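You operate a simulated robot arm through the tools that you are given. There is no shell and no other tool.

You run a simulated robot arm. Do the job below in one go: nothing can be reset, and whatever is moved stays where it is left.

JOB
Lay both panels up to the tee square, leaving its width for a zip.
Fine: grey weight on the square first; plain edges along it, ends at its stock; black weight on the purple panel. Set down upright: grey pattern weight, black pattern weight.

The check looks at the end state, three seconds after you hand in, the way a careful person would. Anything else that was tipped, shoved, dropped, spilled or broken makes it a failure.

ROBOT AND FRAMES
A 7-joint arm with a two-finger parallel gripper, fixed in place. Base frame: the origin is at the foot of the arm, x ahead of it, y to its left, z up; the work surface is at about z = 88. Readings come in cm, degrees, newtons and seconds.
With the tool pointing down near the work surface it reaches from about 10 to 64 cm from the base axis. Its first joint turns from -66.0 to 66.0 degrees. Payload 1.57 kg.
The tool frame sits at the grasp point between the pads (the TCP): z along the fingers, y along the line on which they close. The tips reach 3 cm beyond it. Largest opening 8 cm; finger width 1.7, thickness 1.2; the body of the gripper, 4 by 8.2 cm, starts 8 cm behind the TCP.
Orientation is told as [roll, pitch, yaw] about the base's x, y, z axes, in that order, counted from this pose: with the fingers straight down and closing along the base's y, the tool's x points along the base's -x, its y along +y and its z along -z.

CONTROLS
- The arm moves only by the tool move_arm. Its argument "moves" is one flat list of numbers, 7 for each row, row after row: the shift along the tool's x, y, z in units of 300 mm (1.0 is 300 mm), then the turn, a rotation vector about the tool's x, y, z in units of 60 degrees (1.0 is 60 degrees), then the gripper command, from -1 (shut) to 1 (fully open), values between in proportion. In form: [tx, ty, tz, ax, ay, az, jaw, tx, ty, tz, ax, ay, az, jaw, ...]. A call has 1 to 20 rows; each row is the pose to reach, as a shift and turn from the pose commanded when the call began, along the tool's axes at that moment. A call with a number of a shift or a turn outside -1 to 1 is refused whole. Each row takes 0.2 s and may step no farther than 5 cm and 8.6 degrees from the row before; otherwise, or with a gripper value out of range, the whole call is refused. A pose out of reach is approached as far as the arm can. The call stops where the force on the tool passes 40 N (or 10 N more than at its start, if that is more) or the arm is blocked; 0.2 s more then pass. Each finger travels about 7.2 cm/s and halts on what it meets, pressing with about 22 N; the grip force reading is that of the motor and also rises with nothing between the fingers. The clock runs only during rows and for 0.2 s after the last one: add rows that repeat a pose to give the fingers time. It gives the time, the measured TCP pose, the force on the tool (base axes), the opening and the grip force at its end, in the units of the frame above (readings bear some noise), with the torque about the TCP (base axes, N m) and any sound that the robot's microphone picked up, and new pictures: "pictures" is both (left out), scene, wrist or none.
- Cameras (640 x 400 px; columns grow to the right, rows downward): "scene" is fixed at [4.3, 42.8, 141.94]; the picture's right is [-0.85, -0.52, 0.00], its down [-0.33, 0.54, -0.78] and it looks along [0.41, -0.66, -0.63] (base axes); focal length 230 px, centre (320, 200). "wrist" rides on the gripper at [7.2, -0.7, -12.2] in the tool frame; the picture's right is [0.09, 1.00, 0.00], its down [-0.84, 0.08, -0.54] and it looks along [-0.54, 0.05, 0.84] (tool axes); focal length 238 px, centre (320, 200). There is no depth. A picture from a camera that has moved, and an enlarged one, comes with that camera's place and axes in the base frame and with its lens.
- inspect(camera, box): a new picture of the part [left, top, right, bottom] of that camera's present view, enlarged. The clock stands still meanwhile.
- finish_job(): hands the job in; it is judged then, once.

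Places have to be worked out from the pictures, the camera data and where the tool is seen. Open the gripper and draw the arm clear of the work before you hand the job in, unless the task says otherwise.

The tools are called after "Call:" as a command line: name --argument value ..., lists and objects as JSON in quotes. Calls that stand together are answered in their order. move_arm: Moves the arm, as the interface text tells. Its arguments: {"type":"object","properties":{"moves":{"type":"array","items":{"type":"number"}},"pictures":{"type":"string","enum":["both","scene","wrist","none"]}},"required":["moves"]} The other tools are called the same way: inspect (camera, box) takes an enlarged picture of a part of a camera's view; finish_job () hands the job in.

At the start:

```text
clock: 0.0
ee_pos: [41.58, -1.89, 118.66]
tcp_rot: [0.0, 0.0, 0.0]
force: [0.3, -0.5, 0.3]
wrist_torque: [0.01, -0.01, 0.0]
grip_width: 7.98
grip_force: 0.0
```

scene: 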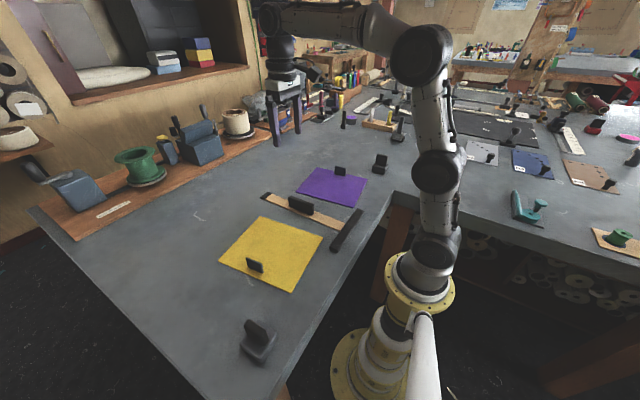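
wrist: 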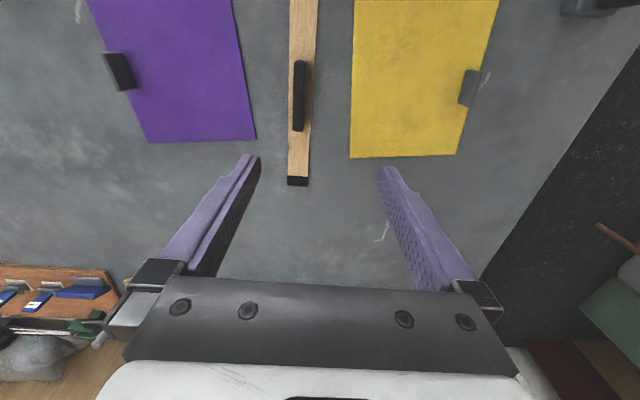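

I start by enlarging the work area in both cameras to see the square, the panels and the weights.

Call:
inspect --camera "scene" --box '[200, 140, 420, 300]'

Call:
inspect --camera "wrist" --box '[60, 0, 380, 200]'

Call:
inspect --camera "wrist" --box '[280, 0, 600, 200]'

Call:
inspect --camera "scene" --box '[200, 280, 320, 380]'

```text
2.50 times, centred on (310, 220) of scene
camera zoom: at [4.3, 42.8, 141.94], right [-0.85, -0.52, 0.0], down [-0.33, 0.54, -0.78], along [0.41, -0.66, -0.63], focal length 574 px, centre (345, 150)
```

zoom: 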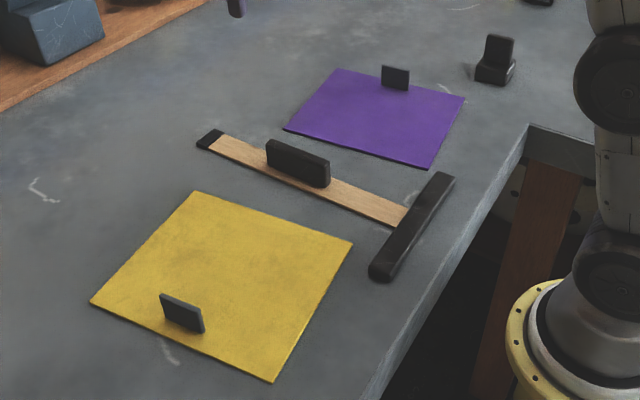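

```text
2.00 times, centred on (220, 100) of wrist
camera zoom: at [34.41, -2.65, 130.86], right [-0.09, 1.0, 0.0], down [0.84, 0.08, 0.54], along [0.54, 0.05, -0.84], focal length 477 px, centre (520, 400)
```

zoom: 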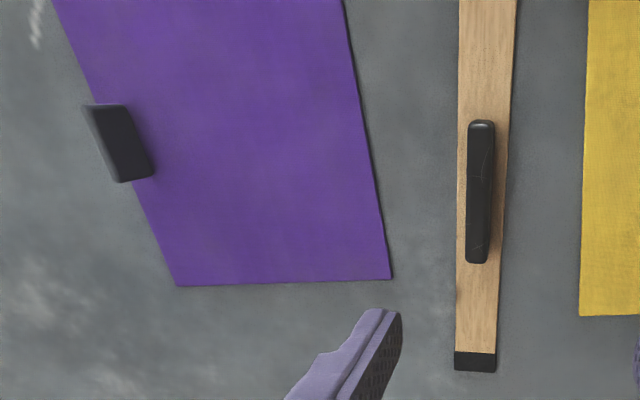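

```text
2.00 times, centred on (440, 100) of wrist
camera zoom: at [34.41, -2.65, 130.86], right [-0.09, 1.0, 0.0], down [0.84, 0.08, 0.54], along [0.54, 0.05, -0.84], focal length 477 px, centre (80, 400)
```

zoom: 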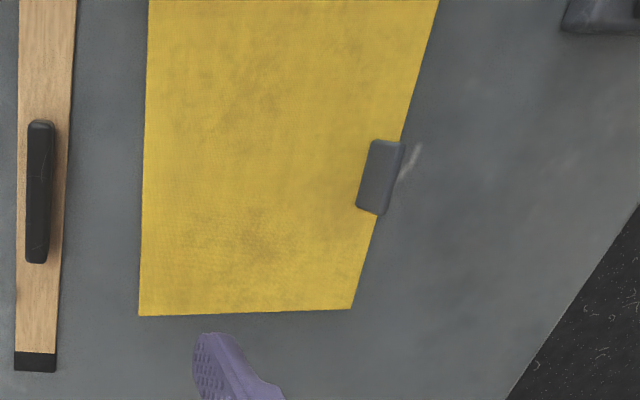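

```text
4.00 times, centred on (260, 330) of scene
camera zoom: at [4.3, 42.8, 141.94], right [-0.85, -0.52, 0.0], down [-0.33, 0.54, -0.78], along [0.41, -0.66, -0.63], focal length 918 px, centre (560, -320)
```

zoom: 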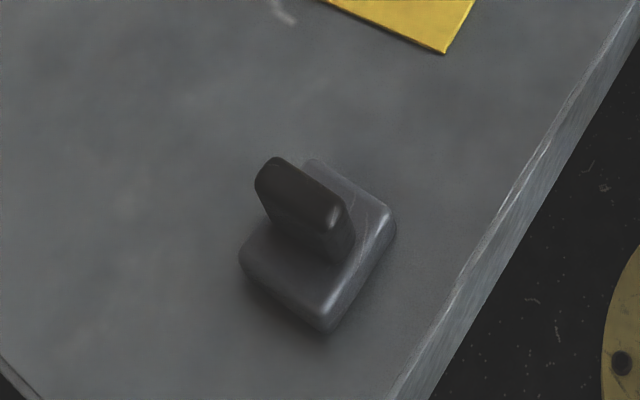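

The square's blade runs roughly along x at y≈-5 with the stock near x≈24. The panels are turned about 8° on either side, the grey weight is near (26, 33) and the black one near (28, -45). I move lower over the square to measure its parts more closely.

Call:
move_arm --moves '[0.0965, -0.026, 0.089, 0, 0, 0, 1, 0.193, -0.052, 0.178, 0, 0, 0, 1, 0.29, -0.078, 0.266, 0, 0, 0, 1, 0.386, -0.103, 0.355, 0, 0, 0, 1, 0.386, -0.103, 0.355, 0, 0, 0, 1]' --pictures "both"

```text
clock: 1.2
ee_pos: [30.18, -5.03, 107.99]
tcp_rot: [0.0, -0.1, 0.0]
force: [0.2, 0.0, 0.1]
wrist_torque: [0.02, 0.0, -0.01]
grip_width: 7.97
grip_force: 0.0
camera wrist: at [23.05, -5.69, 120.23], right [-0.09, 1.0, 0.0], down [0.84, 0.08, 0.54], along [0.54, 0.05, -0.84], focal length 238 px, centre (320, 200)
```

scene: 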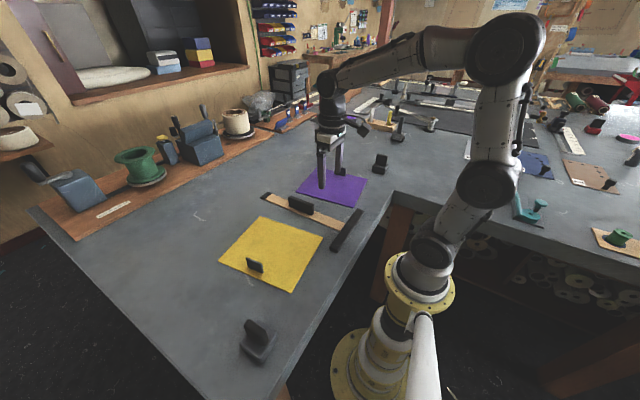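
wrist: 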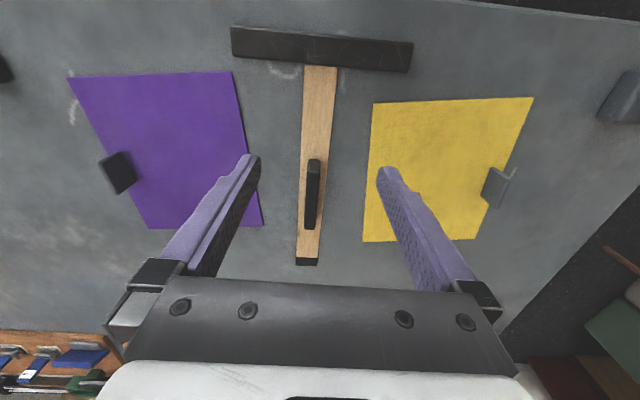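

The square and both panels are now in view. I enlarge each part to measure the corners, the blade width and the heights.

Call:
inspect --camera "wrist" --box '[220, 10, 430, 141]'

Call:
inspect --camera "wrist" --box '[220, 140, 430, 271]'

Call:
inspect --camera "wrist" --box '[60, 60, 270, 240]'

Call:
inspect --camera "wrist" --box '[350, 80, 560, 250]'

```text
3.05 times, centred on (325, 76) of wrist
camera zoom: at [23.05, -5.69, 120.23], right [-0.09, 1.0, 0.0], down [0.84, 0.08, 0.54], along [0.54, 0.05, -0.84], focal length 726 px, centre (305, 579)
```

zoom: 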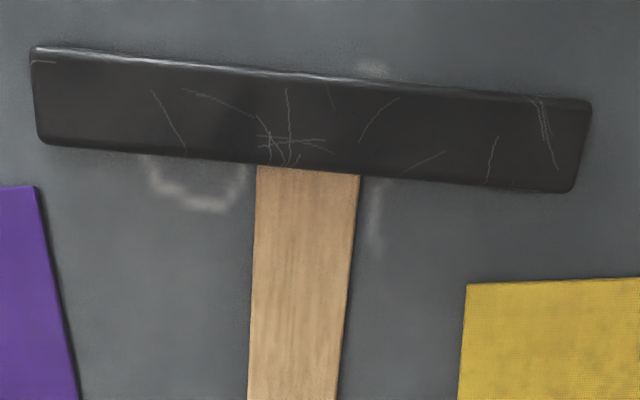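

```text
3.05 times, centred on (325, 206) of wrist
camera zoom: at [23.05, -5.69, 120.23], right [-0.09, 1.0, 0.0], down [0.84, 0.08, 0.54], along [0.54, 0.05, -0.84], focal length 726 px, centre (305, 183)
```

zoom: 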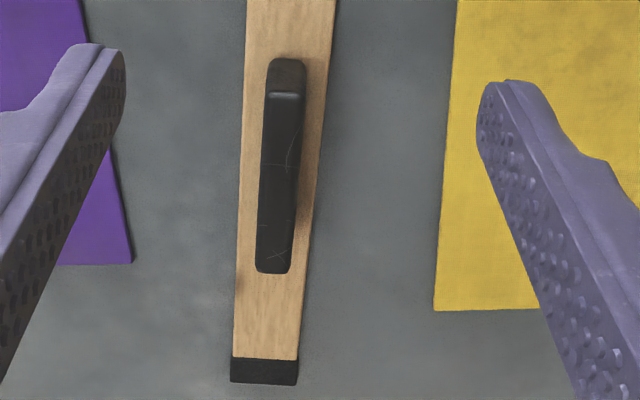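

```text
2.22 times, centred on (165, 150) of wrist
camera zoom: at [23.05, -5.69, 120.23], right [-0.09, 1.0, 0.0], down [0.84, 0.08, 0.54], along [0.54, 0.05, -0.84], focal length 530 px, centre (664, 311)
```

zoom: 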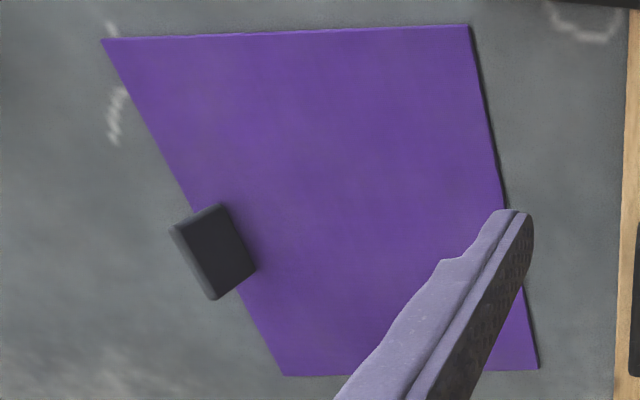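

```text
2.35 times, centred on (455, 165) of wrist
camera zoom: at [23.05, -5.69, 120.23], right [-0.09, 1.0, 0.0], down [0.84, 0.08, 0.54], along [0.54, 0.05, -0.84], focal length 561 px, centre (2, 282)
```

zoom: 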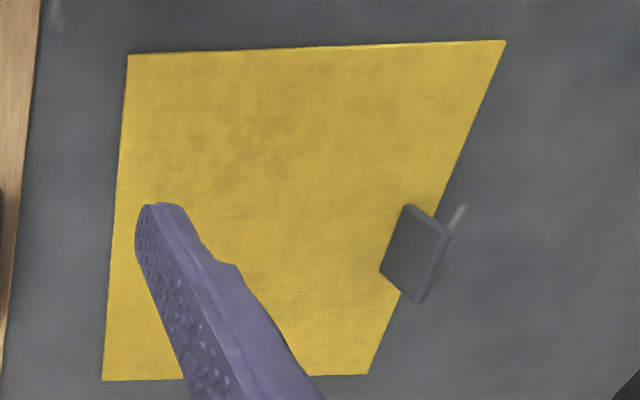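

The blade is about 4 cm wide, with its edges at y≈-7.3 and -3.4. The stock's front face is at x≈24.9, the square is yawed about 0.7°, and both panels are yawed about 7.4°. I swing left toward the yellow tab and the grey weight for a closer look.

Call:
move_arm --moves '[0, 0.15, 0, 0, 0, 0, 1, 0, 0.3, 0, 0, 0, 0, 1, 0, 0.45, 0, 0, 0, 0, 1, 0, 0.6, 0, 0, 0, 0, 1, 0, 0.75, 0, 0, 0, 0, 1, 0, 0.9, 0, 0, 0, 0, 1, 0, 0.9, 0, 0, 0, 0, 1]' --pictures "wrist"

```text
clock: 2.8
ee_pos: [30.03, 21.78, 108.02]
tcp_rot: [0.0, 0.1, -0.1]
force: [0.1, -0.5, 0.3]
wrist_torque: [-0.01, 0.03, 0.01]
grip_width: 8.02
grip_force: 0.1
camera wrist: at [22.91, 21.14, 120.18], right [-0.09, 1.0, 0.0], down [0.84, 0.08, 0.54], along [0.54, 0.05, -0.84], focal length 238 px, centre (320, 200)
```

wrist: 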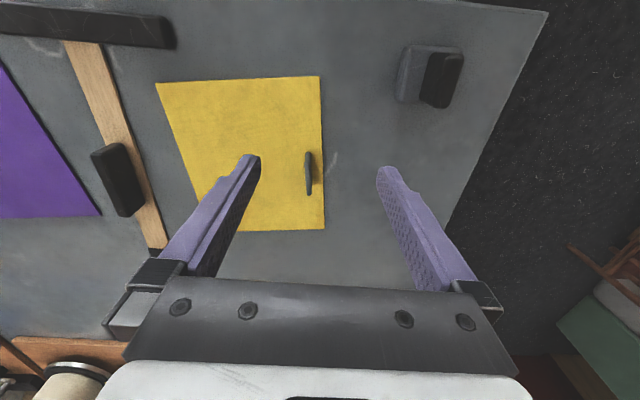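

The yellow tab and the grey weight are both in view. I enlarge each of them.

Call:
inspect --camera "wrist" --box '[250, 120, 370, 220]'

Call:
inspect --camera "wrist" --box '[370, 20, 490, 120]'

Call:
inspect --camera "scene" --box '[210, 300, 310, 380]'

```text
4.00 times, centred on (310, 170) of wrist
camera zoom: at [22.91, 21.14, 120.18], right [-0.09, 1.0, 0.0], down [0.84, 0.08, 0.54], along [0.54, 0.05, -0.84], focal length 953 px, centre (360, 320)
```

zoom: 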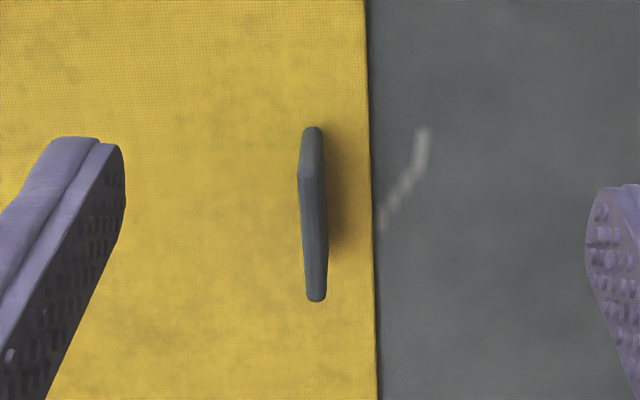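

```text
4.00 times, centred on (430, 70) of wrist
camera zoom: at [22.91, 21.14, 120.18], right [-0.09, 1.0, 0.0], down [0.84, 0.08, 0.54], along [0.54, 0.05, -0.84], focal length 953 px, centre (-120, 720)
```

zoom: 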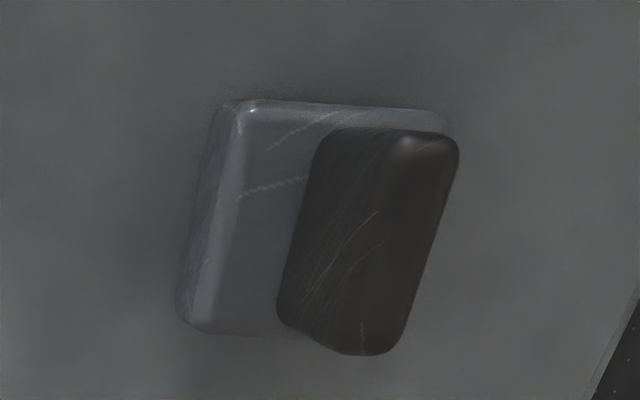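

```text
5.00 times, centred on (260, 340) of scene
camera zoom: at [4.3, 42.81, 141.94], right [-0.85, -0.52, 0.0], down [-0.33, 0.54, -0.78], along [0.41, -0.66, -0.63], focal length 1148 px, centre (620, -500)
```

zoom: 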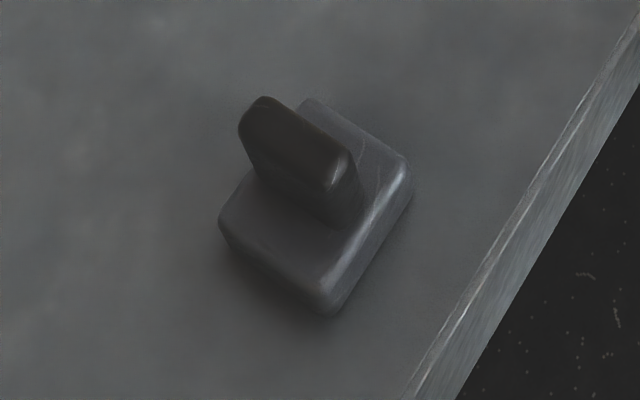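

The yellow tab is centred near (38.0, 21.0), 2 cm in from the panel's outer edge and up to z≈92. The grey weight has a base of about 5.8 x 5.5 cm centred near (25.3, 33.5), with its handle slab running roughly along x. I move over it for a square-on look.

Call:
move_arm --moves '[0.083, 0.0975, 0.033, 0, 0, 0, 1, 0.167, 0.195, 0.067, 0, 0, 0, 1, 0.25, 0.2925, 0.1, 0, 0, 0, 1, 0.333, 0.39, 0.133, 0, 0, 0, 1, 0.333, 0.39, 0.133, 0, 0, 0, 1]' --pictures "wrist"

```text
clock: 4.0
ee_pos: [20.06, 33.59, 104.24]
tcp_rot: [0.0, 0.0, 0.0]
force: [-0.3, 0.2, 0.4]
wrist_torque: [0.0, 0.0, -0.01]
grip_width: 8.01
grip_force: 0.0
camera wrist: at [12.86, 32.91, 116.37], right [-0.09, 1.0, 0.0], down [0.84, 0.08, 0.54], along [0.54, 0.05, -0.84], focal length 238 px, centre (320, 200)
```

wrist: 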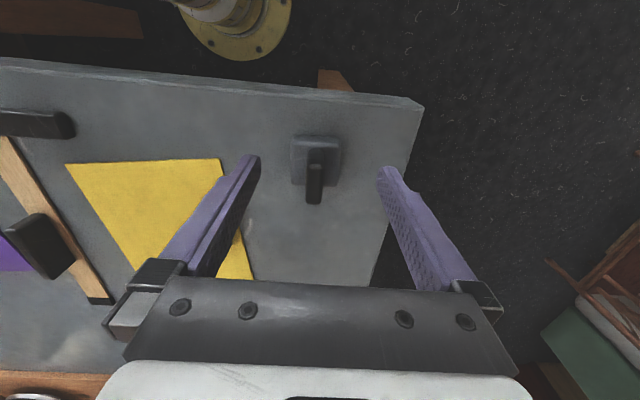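

Call:
inspect --camera "wrist" --box '[270, 120, 366, 220]'

```text
4.00 times, centred on (318, 170) of wrist
camera zoom: at [12.86, 32.91, 116.37], right [-0.09, 1.0, 0.0], down [0.84, 0.08, 0.54], along [0.54, 0.05, -0.84], focal length 953 px, centre (328, 320)
```

zoom: 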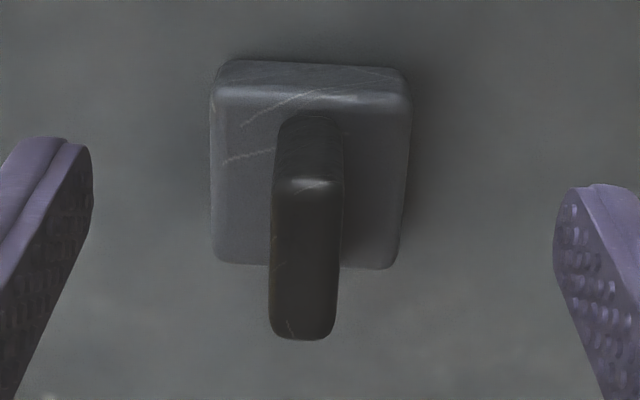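

The handle slab is about 1.8 cm thick, spans x 22.7–27.2 and z≈91–95.2, is centred near (25.0, 33.4) and yawed about 2°. I bring the open fingers down around it, with the tips just above the base.

Call:
move_arm --moves '[-0.083, -0.003, 0, 0, 0, -0.02, 1, -0.165, -0.006, 0, 0, 0, -0.038, 1, -0.165, -0.006, 0.12, 0, 0, -0.038, 1, -0.165, -0.006, 0.22, 0, 0, -0.038, 1, -0.165, -0.006, 0.29, 0, 0, -0.038, 1, -0.165, -0.006, 0.312, 0, 0, -0.038, 1, -0.165, -0.006, 0.312, 0, 0, -0.038, 1]' --pictures "both"

```text
clock: 5.6
ee_pos: [25.06, 33.47, 94.54]
tcp_rot: [0.1, 0.0, 2.3]
force: [-0.2, 0.1, 0.3]
wrist_torque: [-0.02, 0.03, 0.01]
grip_width: 8.01
grip_force: 0.1
camera wrist: at [17.85, 32.58, 106.78], right [-0.13, 0.99, 0.0], down [0.83, 0.11, 0.54], along [0.54, 0.07, -0.84], focal length 238 px, centre (320, 200)
```

scene: 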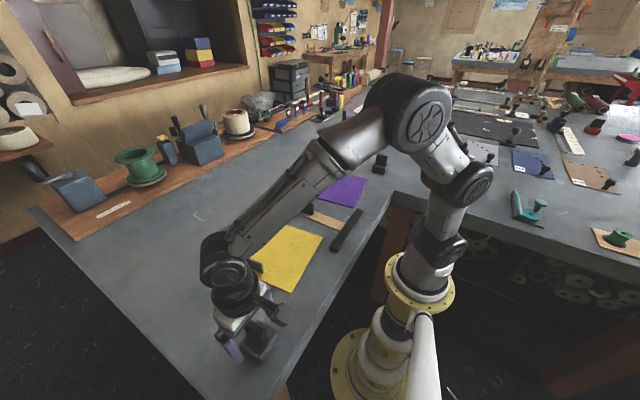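
wrist: 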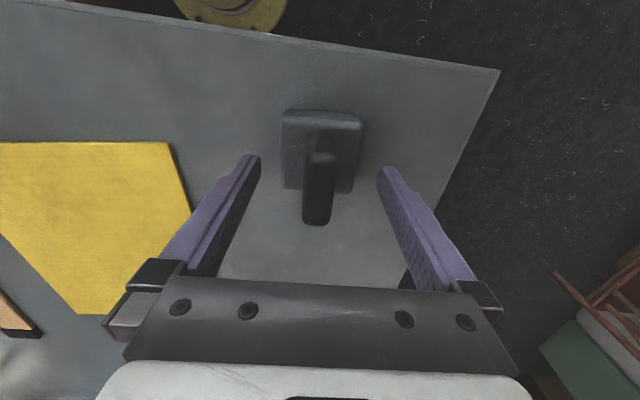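

The fingers straddle the handle as planned. I close on it.

Call:
move_arm --moves '[0, 0, 0, 0, 0, 0, -1, 0, 0, 0, 0, 0, 0, -1, 0, 0, 0, 0, 0, 0, -1, 0, 0, 0, 0, 0, 0, -1, 0, 0, 0, 0, 0, 0, -1]' --pictures "wrist"

```text
clock: 6.8
ee_pos: [25.13, 33.49, 94.67]
tcp_rot: [0.1, 0.0, 2.3]
force: [0.6, -3.9, 0.8]
wrist_torque: [0.02, 0.1, 0.05]
grip_width: 1.8
grip_force: 21.6
camera wrist: at [17.85, 32.57, 106.8], right [-0.13, 0.99, 0.0], down [0.83, 0.11, 0.54], along [0.54, 0.07, -0.84], focal length 238 px, centre (320, 200)
```

wrist: 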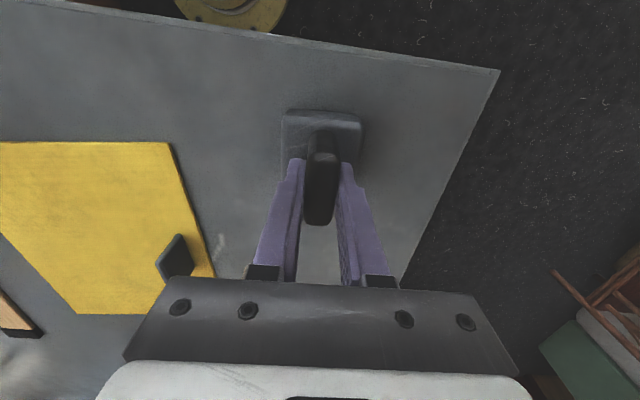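

The grip holds at 1.8 cm and about 22 N. I lift gently by 3 cm and read the load.

Call:
move_arm --moves '[0, 0, -0.015, 0, 0, 0, -1, 0, 0, -0.03, 0, 0, 0, -1, 0, 0, -0.06, 0, 0, 0, -1, 0, 0, -0.1, 0, 0, 0, -1, 0, 0, -0.1, 0, 0, 0, -1, 0, 0, -0.1, 0, 0, 0, -1]' --pictures "wrist"

```text
clock: 8.2
ee_pos: [25.08, 33.54, 97.76]
tcp_rot: [0.1, -0.1, 2.3]
force: [1.3, 3.2, 2.1]
wrist_torque: [0.04, -0.28, 0.09]
grip_width: 1.78
grip_force: 22.7
camera wrist: at [17.85, 32.59, 109.9], right [-0.13, 0.99, 0.0], down [0.83, 0.11, 0.54], along [0.54, 0.07, -0.84], focal length 238 px, centre (320, 200)
```

wrist: 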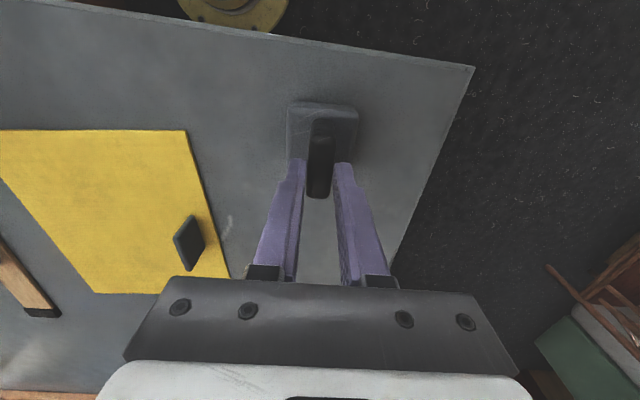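

The pictures show the weight still on the table: the fingers slid up the handle by 3 cm instead of lifting it. I look closer before trying again.

Call:
inspect --camera "wrist" --box '[260, 80, 380, 230]'

Call:
inspect --camera "scene" --box '[180, 270, 320, 380]'

```text
2.67 times, centred on (320, 155) of wrist
camera zoom: at [17.85, 32.59, 109.9], right [-0.13, 0.99, 0.0], down [0.83, 0.11, 0.54], along [0.54, 0.07, -0.84], focal length 636 px, centre (320, 320)
```

zoom: 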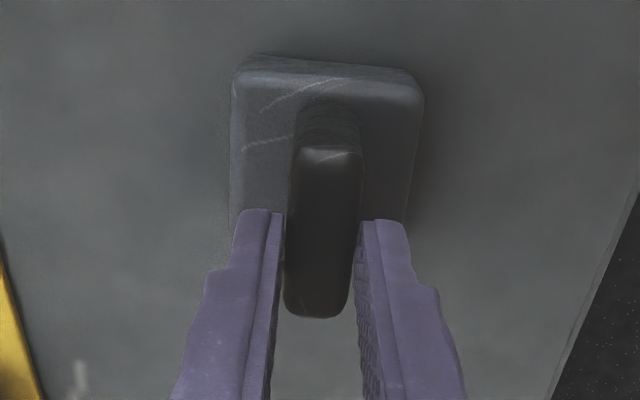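

```text
3.64 times, centred on (250, 325) of scene
camera zoom: at [4.3, 42.81, 141.94], right [-0.85, -0.52, 0.0], down [-0.33, 0.54, -0.78], along [0.41, -0.66, -0.63], focal length 835 px, centre (574, -254)
```

zoom: 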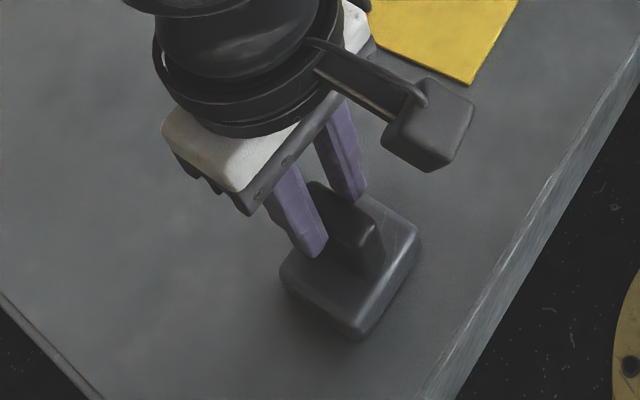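

The weight is still upright in its place. I open a little, go back down, grip again as deep as the base allows, and then lift in tiny steps while watching the force.

Call:
move_arm --moves '[0, 0, 0, 0, 0, 0, -0.2, 0, 0, 0, 0, 0, 0, -0.2, 0, 0, 0.05, 0, 0, 0, -0.2, 0, 0, 0.1, 0, 0, 0, -0.2, 0, 0, 0.112, 0, 0, 0, -0.2, 0, 0, 0.112, 0, 0, 0, -0.2]' --pictures "wrist"

```text
clock: 9.6
ee_pos: [24.95, 33.4, 94.23]
tcp_rot: [0.0, 0.0, 2.3]
force: [0.3, 0.7, 0.3]
wrist_torque: [-0.01, 0.01, -0.02]
grip_width: 3.2
grip_force: 0.0
camera wrist: at [17.81, 32.51, 106.44], right [-0.13, 0.99, 0.0], down [0.83, 0.11, 0.54], along [0.54, 0.07, -0.84], focal length 238 px, centre (320, 200)
```

wrist: 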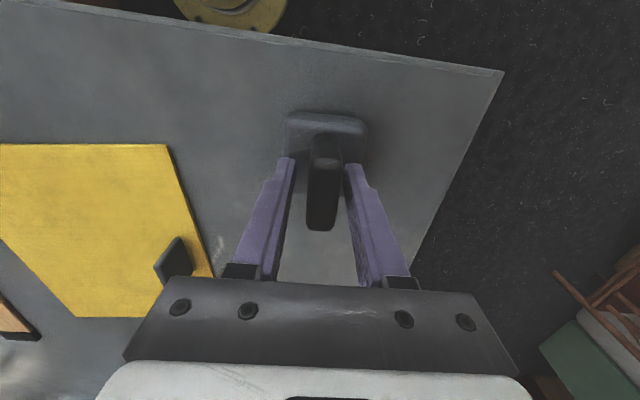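

I close again and raise by only 2 mm to read the force.

Call:
move_arm --moves '[0, 0, 0, 0, 0, 0, -1, 0, 0, 0, 0, 0, 0, -1, 0, 0, 0, 0, 0, 0, -1, 0, 0, 0, 0, 0, 0, -1]' --pictures "none"

Call:
move_arm --moves '[0, 0, -0.003, 0, 0, 0, -1, 0, 0, -0.006, 0, 0, 0, -1, 0, 0, -0.006, 0, 0, 0, -1]' --pictures "none"

Call:
move_arm --moves '[0, 0, -0.003, 0, 0, 0, -1, 0, 0, -0.006, 0, 0, 0, -1, 0, 0, -0.009, 0, 0, 0, -1]' --pictures "wrist"

```text
clock: 10.6
ee_pos: [25.06, 33.44, 94.33]
tcp_rot: [-0.1, 0.0, 2.3]
force: [-0.5, 3.6, -0.1]
wrist_torque: [0.04, -0.21, 0.06]
grip_width: 1.78
grip_force: 22.2
```

```text
clock: 11.4
ee_pos: [24.87, 33.25, 94.33]
tcp_rot: [-0.2, 0.1, 2.3]
force: [-0.1, 0.5, -0.1]
wrist_torque: [0.01, -0.02, 0.0]
grip_width: 1.81
grip_force: 21.8
```

```text
clock: 12.2
ee_pos: [25.09, 33.54, 94.62]
tcp_rot: [0.0, 0.0, 2.3]
force: [0.3, -0.3, -9.6]
wrist_torque: [-0.02, 0.0, 0.01]
grip_width: 1.8
grip_force: 21.6
camera wrist: at [17.85, 32.53, 106.89], right [-0.13, 0.99, 0.0], down [0.83, 0.11, 0.54], along [0.54, 0.07, -0.84], focal length 238 px, centre (320, 200)
```

wrist: 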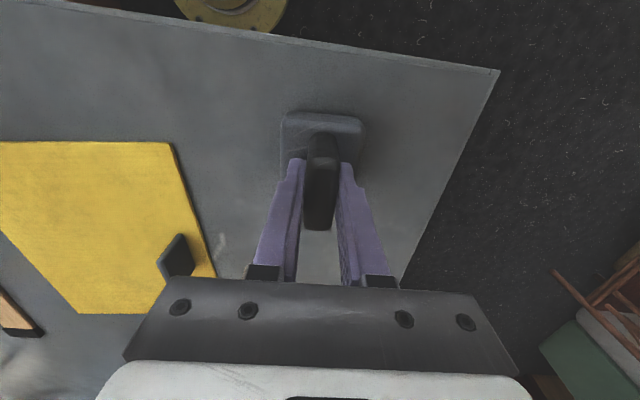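

Force z is now -9.6 N, so the weight is hanging on the grip. I keep raising slowly and check whether the load holds.

Call:
move_arm --moves '[0, 0, -0.004, 0, 0, 0, -1, 0, 0, -0.008, 0, 0, 0, -1, 0, 0, -0.012, 0, 0, 0, -1, 0, 0, -0.016, 0, 0, 0, -1, 0, 0, -0.02, 0, 0, 0, -1]' --pictures "wrist"

```text
clock: 13.4
ee_pos: [24.98, 33.33, 95.29]
tcp_rot: [0.0, 0.0, 2.4]
force: [1.1, -0.5, -8.1]
wrist_torque: [0.0, -0.03, -0.02]
grip_width: 1.78
grip_force: 22.1
camera wrist: at [17.8, 32.52, 107.54], right [-0.13, 0.99, 0.0], down [0.83, 0.11, 0.54], along [0.54, 0.07, -0.84], focal length 238 px, centre (320, 200)
```

wrist: 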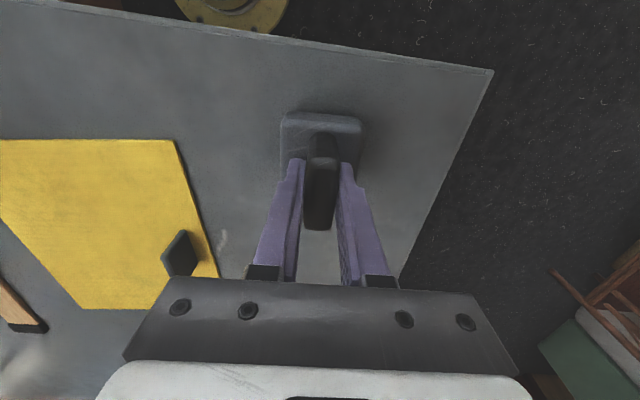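

The weight is clear of the table: it hangs at about 8 N and keeps its place in the wrist view. I raise it further with a gentle ramp.

Call:
move_arm --moves '[0, 0, -0.0033, 0, 0, 0, -1, 0, 0, -0.01, 0, 0, 0, -1, 0, 0, -0.02, 0, 0, 0, -1, 0, 0, -0.0333, 0, 0, 0, -1, 0, 0, -0.0467, 0, 0, 0, -1, 0, 0, -0.06, 0, 0, 0, -1, 0, 0, -0.0733, 0, 0, 0, -1, 0, 0, -0.0867, 0, 0, 0, -1, 0, 0, -0.1, 0, 0, 0, -1, 0, 0, -0.1133, 0, 0, 0, -1, 0, 0, -0.1267, 0, 0, 0, -1, 0, 0, -0.14, 0, 0, 0, -1, 0, 0, -0.1533, 0, 0, 0, -1, 0, 0, -0.1667, 0, 0, 0, -1, 0, 0, -0.18, 0, 0, 0, -1, 0, 0, -0.19, 0, 0, 0, -1, 0, 0, -0.1967, 0, 0, 0, -1, 0, 0, -0.2, 0, 0, 0, -1]' --pictures "wrist"

```text
clock: 17.2
ee_pos: [24.95, 33.42, 101.38]
tcp_rot: [-0.1, 0.0, 2.3]
force: [0.2, 0.1, -8.2]
wrist_torque: [-0.01, -0.05, 0.01]
grip_width: 1.78
grip_force: 21.9
camera wrist: at [17.85, 32.52, 113.55], right [-0.13, 0.99, 0.0], down [0.83, 0.11, 0.54], along [0.54, 0.07, -0.84], focal length 238 px, centre (320, 200)
```

wrist: 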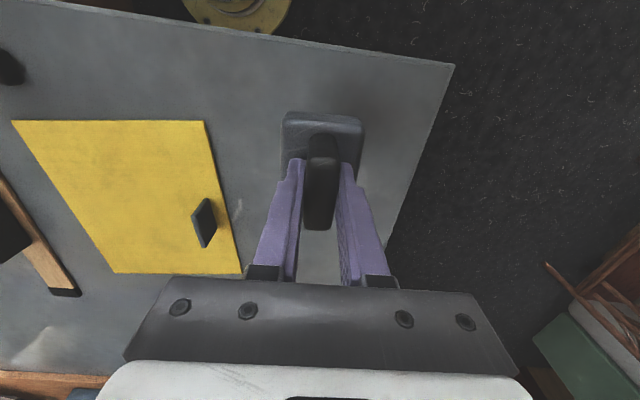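

The lift held. I carry the weight toward the far end of the blade with a smooth ramp, its bottom near z≈95 and above the tabs and the blade grip.

Call:
move_arm --moves '[-0.0055, -0.0081, 0, 0, 0, 0, -1, -0.0165, -0.0244, 0, 0, 0, 0, -1, -0.0331, -0.0489, 0, 0, 0, 0, -1, -0.0551, -0.0815, 0, 0, 0, 0, -1, -0.0827, -0.1222, 0, 0, 0, 0, -1, -0.1103, -0.1629, 0, 0, 0, 0, -1, -0.1378, -0.2036, 0, 0, 0, 0, -1, -0.1654, -0.2444, 0, 0, 0, 0, -1, -0.1929, -0.2851, 0, 0, 0, 0, -1, -0.2205, -0.3258, 0, 0, 0, 0, -1, -0.2481, -0.3665, 0, 0, 0, 0, -1, -0.2756, -0.4073, 0, 0, 0, 0, -1, -0.3032, -0.448, 0, 0, 0, 0, -1, -0.3308, -0.4887, 0, 0, 0, 0, -1, -0.3583, -0.5294, 0, 0, 0, 0, -1, -0.3859, -0.5702, 0, 0, 0, 0, -1, -0.4079, -0.6027, 0, 0, 0, 0, -1, -0.4245, -0.6272, 0, 0, 0, 0, -1, -0.4355, -0.6435, 0, 0, 0, 0, -1, -0.441, -0.6516, 0, 0, 0, 0, -1]' --pictures "both"

```text
clock: 21.4
ee_pos: [38.92, 14.47, 101.43]
tcp_rot: [0.0, -0.1, 2.3]
force: [-0.4, 0.5, -8.5]
wrist_torque: [0.01, -0.01, -0.01]
grip_width: 1.79
grip_force: 22.1
camera wrist: at [31.77, 13.51, 113.66], right [-0.13, 0.99, 0.0], down [0.83, 0.11, 0.54], along [0.54, 0.07, -0.84], focal length 238 px, centre (320, 200)
```

scene: 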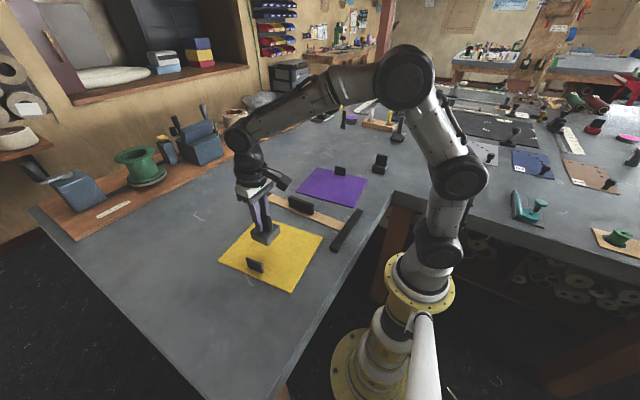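
wrist: 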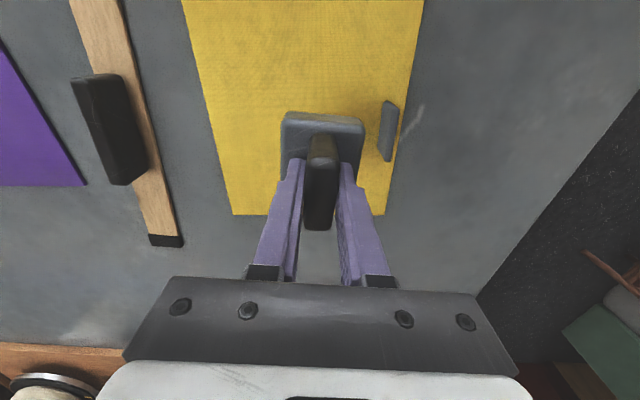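

No slip so far. I continue to above the bare end of the blade, about (53.2, -5.0), turning to the square's yaw on the way.

Call:
move_arm --moves '[-0.0056, -0.0084, 0, 0, 0, 0, -1, -0.0169, -0.0251, 0, 0, 0, 0.001, -1, -0.0337, -0.0501, 0, 0, 0, 0.002, -1, -0.0562, -0.0836, 0, 0, 0, 0.003, -1, -0.0843, -0.1254, 0, 0, 0, 0.005, -1, -0.1124, -0.1672, 0, 0, 0, 0.007, -1, -0.1405, -0.2089, 0, 0, 0, 0.008, -1, -0.1686, -0.2507, 0, 0, 0, 0.01, -1, -0.1967, -0.2925, 0, 0, 0, 0.012, -1, -0.2249, -0.3343, 0, 0, 0, 0.013, -1, -0.253, -0.3761, 0, 0, 0, 0.015, -1, -0.2811, -0.4179, 0, 0, 0, 0.017, -1, -0.3092, -0.4597, 0, 0, 0, 0.018, -1, -0.3373, -0.5015, 0, 0, 0, 0.02, -1, -0.3654, -0.5432, 0, 0, 0, 0.022, -1, -0.3935, -0.585, 0, 0, 0, 0.023, -1, -0.416, -0.6185, 0, 0, 0, 0.025, -1, -0.4328, -0.6435, 0, 0, 0, 0.026, -1, -0.4441, -0.6602, 0, 0, 0, 0.0265, -1, -0.4497, -0.6686, 0, 0, 0, 0.0267, -1]' --pictures "both"

```text
clock: 25.6
ee_pos: [53.31, -5.27, 101.44]
tcp_rot: [0.1, 0.0, 0.7]
force: [0.3, 0.6, -7.9]
wrist_torque: [-0.02, -0.02, -0.03]
grip_width: 1.79
grip_force: 21.8
camera wrist: at [46.07, -5.88, 113.59], right [-0.1, 0.99, 0.0], down [0.84, 0.09, 0.54], along [0.54, 0.06, -0.84], focal length 238 px, centre (320, 200)
```

scene: 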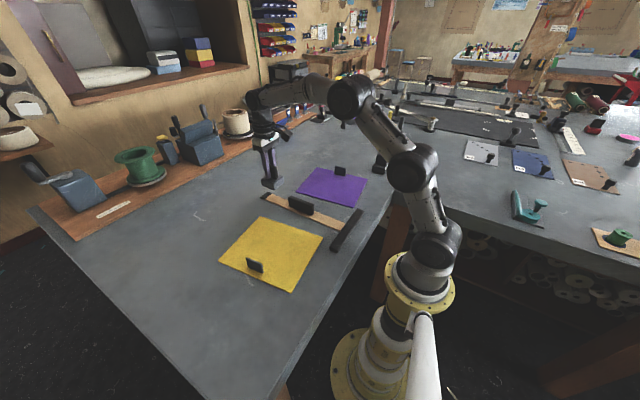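
wrist: 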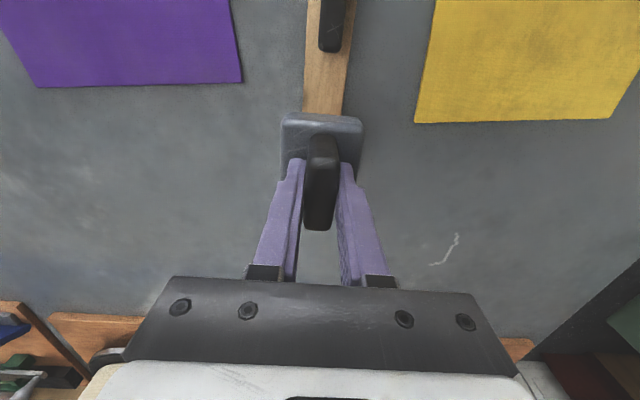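

The blade's centreline here is y≈-5.0 and the held weight is about 0.25 cm off to -y. I correct that while lowering to just above the blade.

Call:
move_arm --moves '[0, 0.001, 0.0033, 0, 0, 0, -1, 0, 0.002, 0.01, 0, 0, 0, -1, 0, 0.003, 0.02, 0, 0, 0, -1, 0, 0.004, 0.0333, 0, 0, 0, -1, 0, 0.005, 0.0467, 0, 0, 0, -1, 0, 0.006, 0.06, 0, 0, 0, -1, 0, 0.007, 0.0733, 0, 0, 0, -1, 0, 0.0083, 0.0867, 0, 0, 0, -1, 0, 0.0083, 0.1, 0, 0, 0, -1, 0, 0.0083, 0.1133, 0, 0, 0, -1, 0, 0.0083, 0.1267, 0, 0, 0, -1, 0, 0.0083, 0.14, 0, 0, 0, -1, 0, 0.0083, 0.1533, 0, 0, 0, -1, 0, 0.0083, 0.1667, 0, 0, 0, -1, 0, 0.0083, 0.1733, 0, 0, 0, -1, 0, 0.0083, 0.1767, 0, 0, 0, -1, 0, 0.0083, 0.18, 0, 0, 0, -1]' --pictures "both"

```text
clock: 29.2
ee_pos: [53.34, -4.74, 95.88]
tcp_rot: [0.0, 0.1, 0.7]
force: [-0.2, -0.4, -8.4]
wrist_torque: [0.02, -0.03, 0.0]
grip_width: 1.8
grip_force: 22.2
camera wrist: at [46.1, -5.55, 108.13], right [-0.1, 0.99, 0.0], down [0.84, 0.09, 0.54], along [0.54, 0.06, -0.84], focal length 238 px, centre (320, 200)
```

scene: 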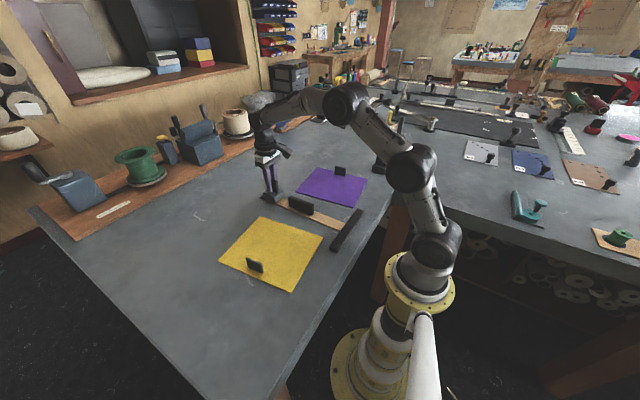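
wrist: 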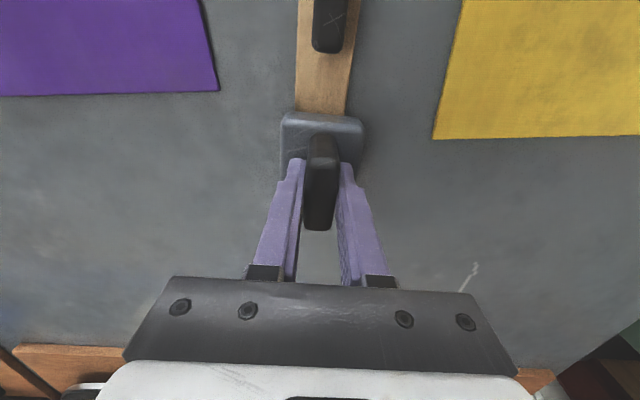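

Call:
inspect --camera "wrist" --box '[260, 60, 384, 180]'

Call:
inspect --camera "scene" --box '[240, 150, 320, 220]'

```text
3.33 times, centred on (322, 120) of wrist
camera zoom: at [46.1, -5.55, 108.13], right [-0.1, 0.99, 0.0], down [0.84, 0.09, 0.54], along [0.54, 0.06, -0.84], focal length 794 px, centre (313, 467)
```

zoom: 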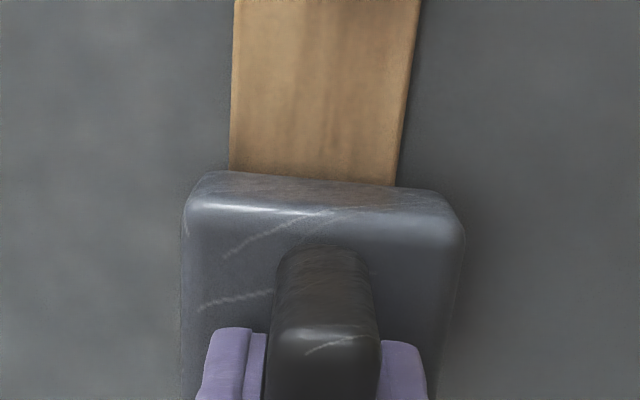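

```text
5.71 times, centred on (280, 185) of scene
camera zoom: at [4.32, 42.8, 141.94], right [-0.85, -0.52, 0.0], down [-0.33, 0.54, -0.78], along [0.41, -0.66, -0.63], focal length 1312 px, centre (549, 286)
```

zoom: 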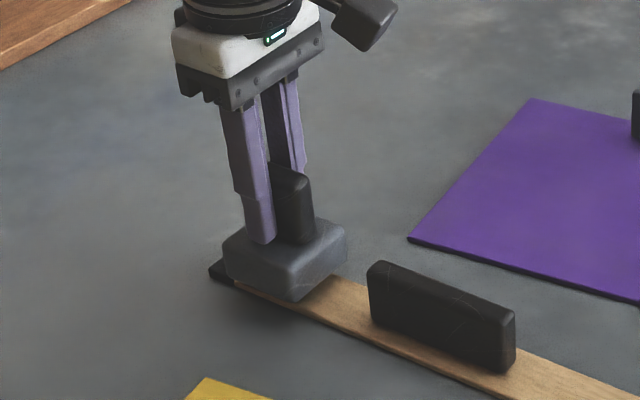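

The weight sits centred over the blade to within about 2 mm. I lower it in small steps until the force shows the blade carrying it.

Call:
move_arm --moves '[0, -0.001, 0.004, 0, 0, 0, -1, 0, -0.002, 0.008, 0, 0, 0, -1, 0, -0.003, 0.012, 0, 0, 0, -1, 0, -0.003, 0.016, 0, 0, 0, -1, 0, -0.003, 0.016, 0, 0, 0, -1]' --pictures "none"

Call:
move_arm --moves '[0, 0, 0.003, 0, 0, 0, -1, 0, 0, 0.006, 0, 0, 0, -1, 0, 0, 0.006, 0, 0, 0, -1]' --pictures "none"

```text
clock: 30.4
ee_pos: [53.31, -4.81, 95.55]
tcp_rot: [0.0, 0.1, 0.6]
force: [-0.6, -0.1, -8.2]
wrist_torque: [0.03, -0.01, 0.03]
grip_width: 1.8
grip_force: 21.8
```

```text
clock: 31.2
ee_pos: [53.34, -4.88, 95.23]
tcp_rot: [0.0, 0.1, 0.7]
force: [0.4, -0.1, -8.3]
wrist_torque: [-0.04, -0.05, -0.03]
grip_width: 1.8
grip_force: 21.8
```

Still 8.3 N hanging at z=95.2, so I keep going down 1 mm at a time.

Call:
move_arm --moves '[0, 0, 0.003, 0, 0, 0, -1, 0, 0, 0.006, 0, 0, 0, -1, 0, 0, 0.006, 0, 0, 0, -1]' --pictures "none"

Call:
move_arm --moves '[0, 0, 0.003, 0, 0, 0, -1, 0, 0, 0.003, 0, 0, 0, -1]' --pictures "none"

```text
clock: 32.0
ee_pos: [53.3, -4.91, 95.19]
tcp_rot: [0.0, 0.0, 0.8]
force: [-1.0, -0.1, -8.2]
wrist_torque: [-0.01, -0.02, 0.01]
grip_width: 1.8
grip_force: 21.2
```

```text
clock: 32.6
ee_pos: [53.15, -4.99, 94.98]
tcp_rot: [0.0, -0.1, 0.7]
force: [0.2, 0.1, -8.7]
wrist_torque: [-0.03, -0.05, -0.01]
grip_width: 1.77
grip_force: 21.8
```

Call:
move_arm --moves '[0, 0, 0.003, 0, 0, 0, -1, 0, 0, 0.003, 0, 0, 0, -1]' --pictures "none"

Call:
move_arm --moves '[0, 0, 0.003, 0, 0, 0, -1, 0, 0, 0.003, 0, 0, 0, -1]' --pictures "none"

Call:
inspect --camera "scene" --box '[240, 150, 320, 220]'

```text
clock: 33.2
ee_pos: [53.3, -4.94, 94.87]
tcp_rot: [0.1, 0.1, 0.7]
force: [0.4, -1.0, -9.0]
wrist_torque: [-0.01, -0.02, -0.03]
grip_width: 1.78
grip_force: 22.3
```

```text
clock: 33.8
ee_pos: [53.37, -4.96, 94.79]
tcp_rot: [0.0, 0.0, 0.7]
force: [-0.3, 1.8, -5.8]
wrist_torque: [0.04, 0.07, -0.04]
grip_width: 1.8
grip_force: 22.0
```

```text
5.71 times, centred on (280, 185) of scene
camera zoom: at [4.31, 42.81, 141.94], right [-0.85, -0.52, 0.0], down [-0.33, 0.54, -0.78], along [0.41, -0.66, -0.63], focal length 1312 px, centre (549, 286)
```

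zoom: 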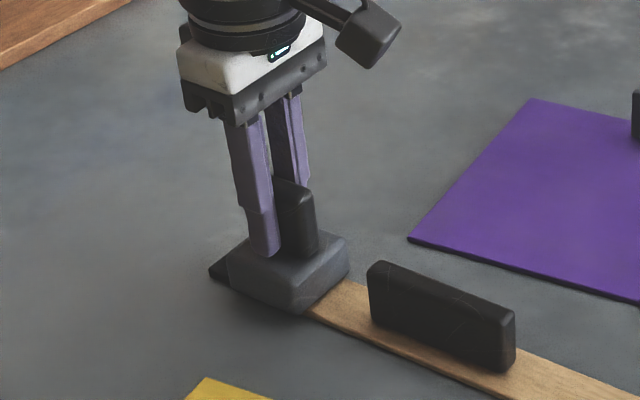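

The load dropped to 5.8 N, so contact has begun. I go one more millimetre to let the blade take the weight.

Call:
move_arm --moves '[0, 0, 0.003, 0, 0, 0, -1, 0, 0, 0.003, 0, 0, 0, -1]' --pictures "none"

```text
clock: 34.4
ee_pos: [53.32, -4.99, 95.03]
tcp_rot: [0.1, 0.0, 0.7]
force: [-0.9, 1.4, 0.5]
wrist_torque: [0.03, 0.34, -0.02]
grip_width: 1.78
grip_force: 22.3
```

The weight now rests on the blade with force z at about 0. I open the fingers and look.

Call:
move_arm --moves '[0, 0, 0, 0, 0, 0, -0.3, 0, 0, 0, 0, 0, 0, 0.2, 0, 0, 0, 0, 0, 0, 0.2, 0, 0, 0, 0, 0, 0, 0.2]' --pictures "both"

```text
clock: 35.4
ee_pos: [53.26, -4.88, 94.9]
tcp_rot: [0.1, 0.0, 0.7]
force: [-1.2, 0.0, 0.0]
wrist_torque: [0.02, 0.01, 0.0]
grip_width: 4.8
grip_force: 0.0
camera wrist: at [46.06, -5.66, 107.0], right [-0.1, 0.99, 0.0], down [0.84, 0.09, 0.54], along [0.54, 0.06, -0.84], focal length 238 px, centre (320, 200)
```

scene: 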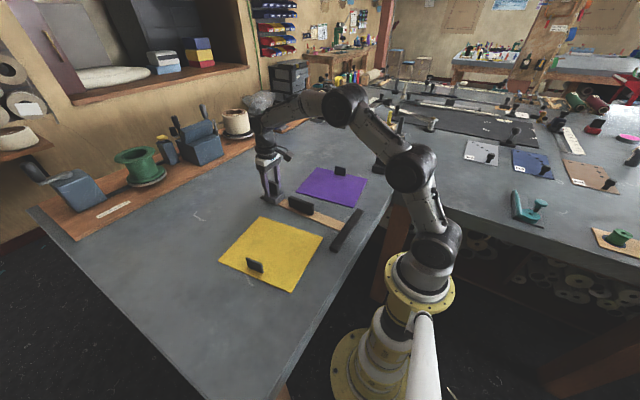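
wrist: 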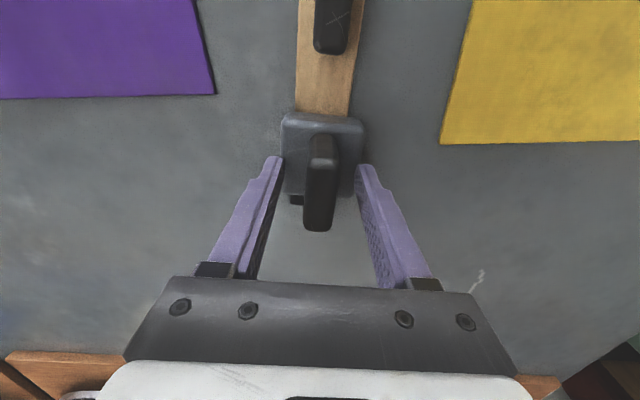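

The grey weight stands on the blade and the fingers are clear. I rise straight up, then back off to re-measure the square and the panels from above.

Call:
move_arm --moves '[0, 0, -0.06, 0, 0, 0, 0.2, 0, 0, -0.2, 0, 0, 0, 0.2, 0, 0, -0.36, 0, 0, 0, 1, 0.15, 0.002, -0.42, 0, 0, 0.0117, 1, 0.31, 0.004, -0.43, 0, 0, 0.0117, 1, 0.46, 0.006, -0.43, 0, 0, 0.0117, 1, 0.62, 0.008, -0.43, 0, 0, 0.0117, 1, 0.767, 0.0094, -0.43, 0, 0, 0.0117, 1, 0.767, 0.0094, -0.43, 0, 0, 0.0117, 1]' --pictures "both"

```text
clock: 37.4
ee_pos: [30.12, -5.16, 107.8]
tcp_rot: [0.1, 0.0, 0.0]
force: [0.5, -0.1, 0.0]
wrist_torque: [-0.01, 0.01, 0.0]
grip_width: 8.0
grip_force: 0.1
camera wrist: at [22.85, -5.69, 119.99], right [-0.09, 1.0, 0.0], down [0.84, 0.08, 0.54], along [0.54, 0.05, -0.84], focal length 238 px, centre (320, 200)
```

scene: 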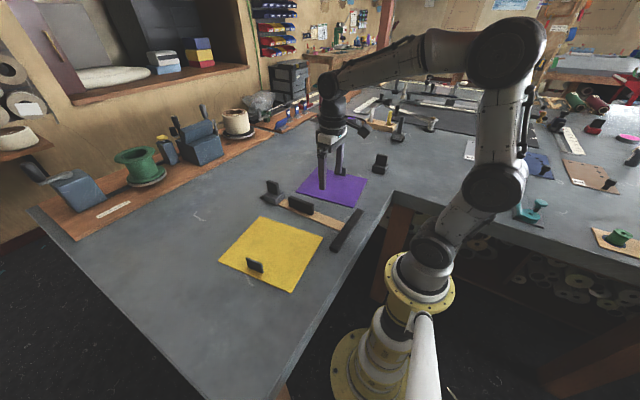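
wrist: 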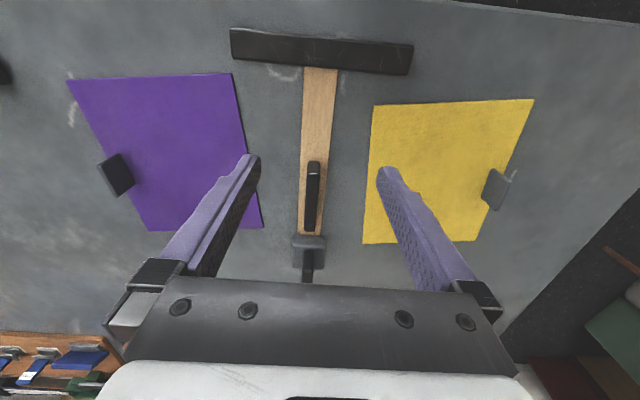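

The grey weight is standing on the blade and the square has not moved. I measure the blade and stock junction precisely.

Call:
inspect --camera "wrist" --box '[225, 20, 425, 145]'

Call:
inspect --camera "wrist" --box '[260, 140, 370, 290]'

```text
3.20 times, centred on (325, 82) of wrist
camera zoom: at [22.85, -5.69, 119.99], right [-0.09, 1.0, 0.0], down [0.84, 0.08, 0.54], along [0.54, 0.05, -0.84], focal length 763 px, centre (304, 576)
```

zoom: 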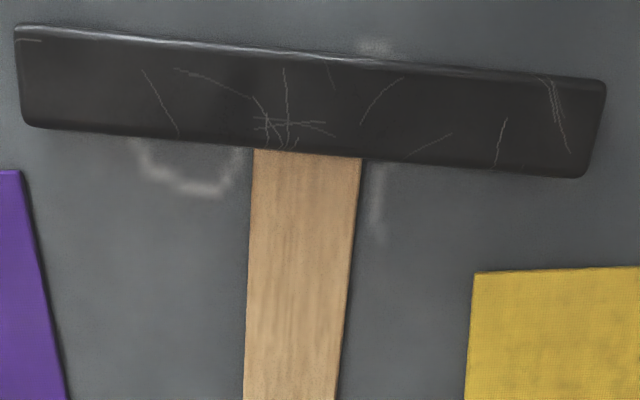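

```text
2.67 times, centred on (315, 215) of wrist
camera zoom: at [22.85, -5.69, 119.99], right [-0.09, 1.0, 0.0], down [0.84, 0.08, 0.54], along [0.54, 0.05, -0.84], focal length 636 px, centre (333, 160)
```

zoom: 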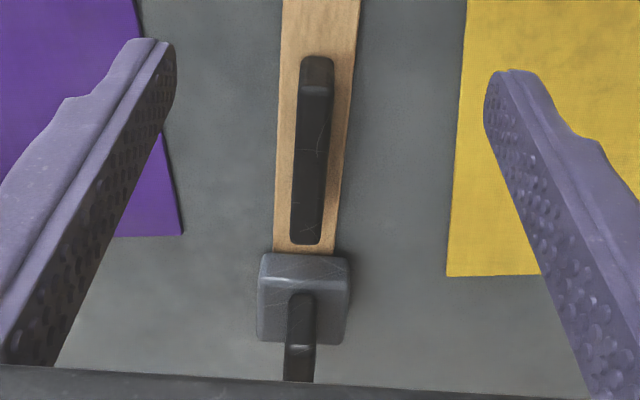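

The blade edges are at y≈-7.3 and -3.4 near the stock, and the stock's face is at x≈25.0. I go to above the yellow tab, near (38, 21), with the tool yawed to match it.

Call:
move_arm --moves '[-0.0375, 0.1246, 0.03, 0, 0, -0.0176, 1, -0.0751, 0.2491, 0.07, 0, 0, -0.0352, 1, -0.1126, 0.3737, 0.11, 0, 0, -0.0529, 1, -0.1501, 0.4983, 0.15, 0, 0, -0.0705, 1, -0.1877, 0.6229, 0.19, 0, 0, -0.0881, 1, -0.2252, 0.7474, 0.23, 0, 0, -0.1057, 1, -0.2627, 0.872, 0.26, 0, 0, -0.1233, 1, -0.2627, 0.872, 0.26, 0, 0, -0.1233, 1]' --pictures "wrist"

```text
clock: 39.2
ee_pos: [38.25, 21.35, 99.81]
tcp_rot: [0.0, 0.0, 7.4]
force: [0.1, 0.3, 0.4]
wrist_torque: [-0.01, 0.0, 0.01]
grip_width: 8.01
grip_force: 0.0
camera wrist: at [31.09, 19.82, 112.01], right [-0.22, 0.98, 0.0], down [0.82, 0.18, 0.54], along [0.53, 0.12, -0.84], focal length 238 px, centre (320, 200)
```

wrist: 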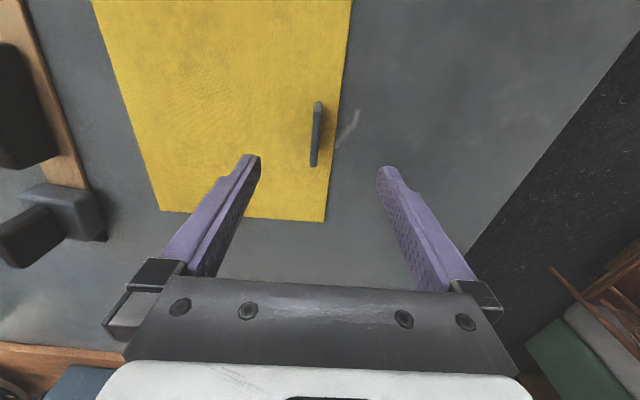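

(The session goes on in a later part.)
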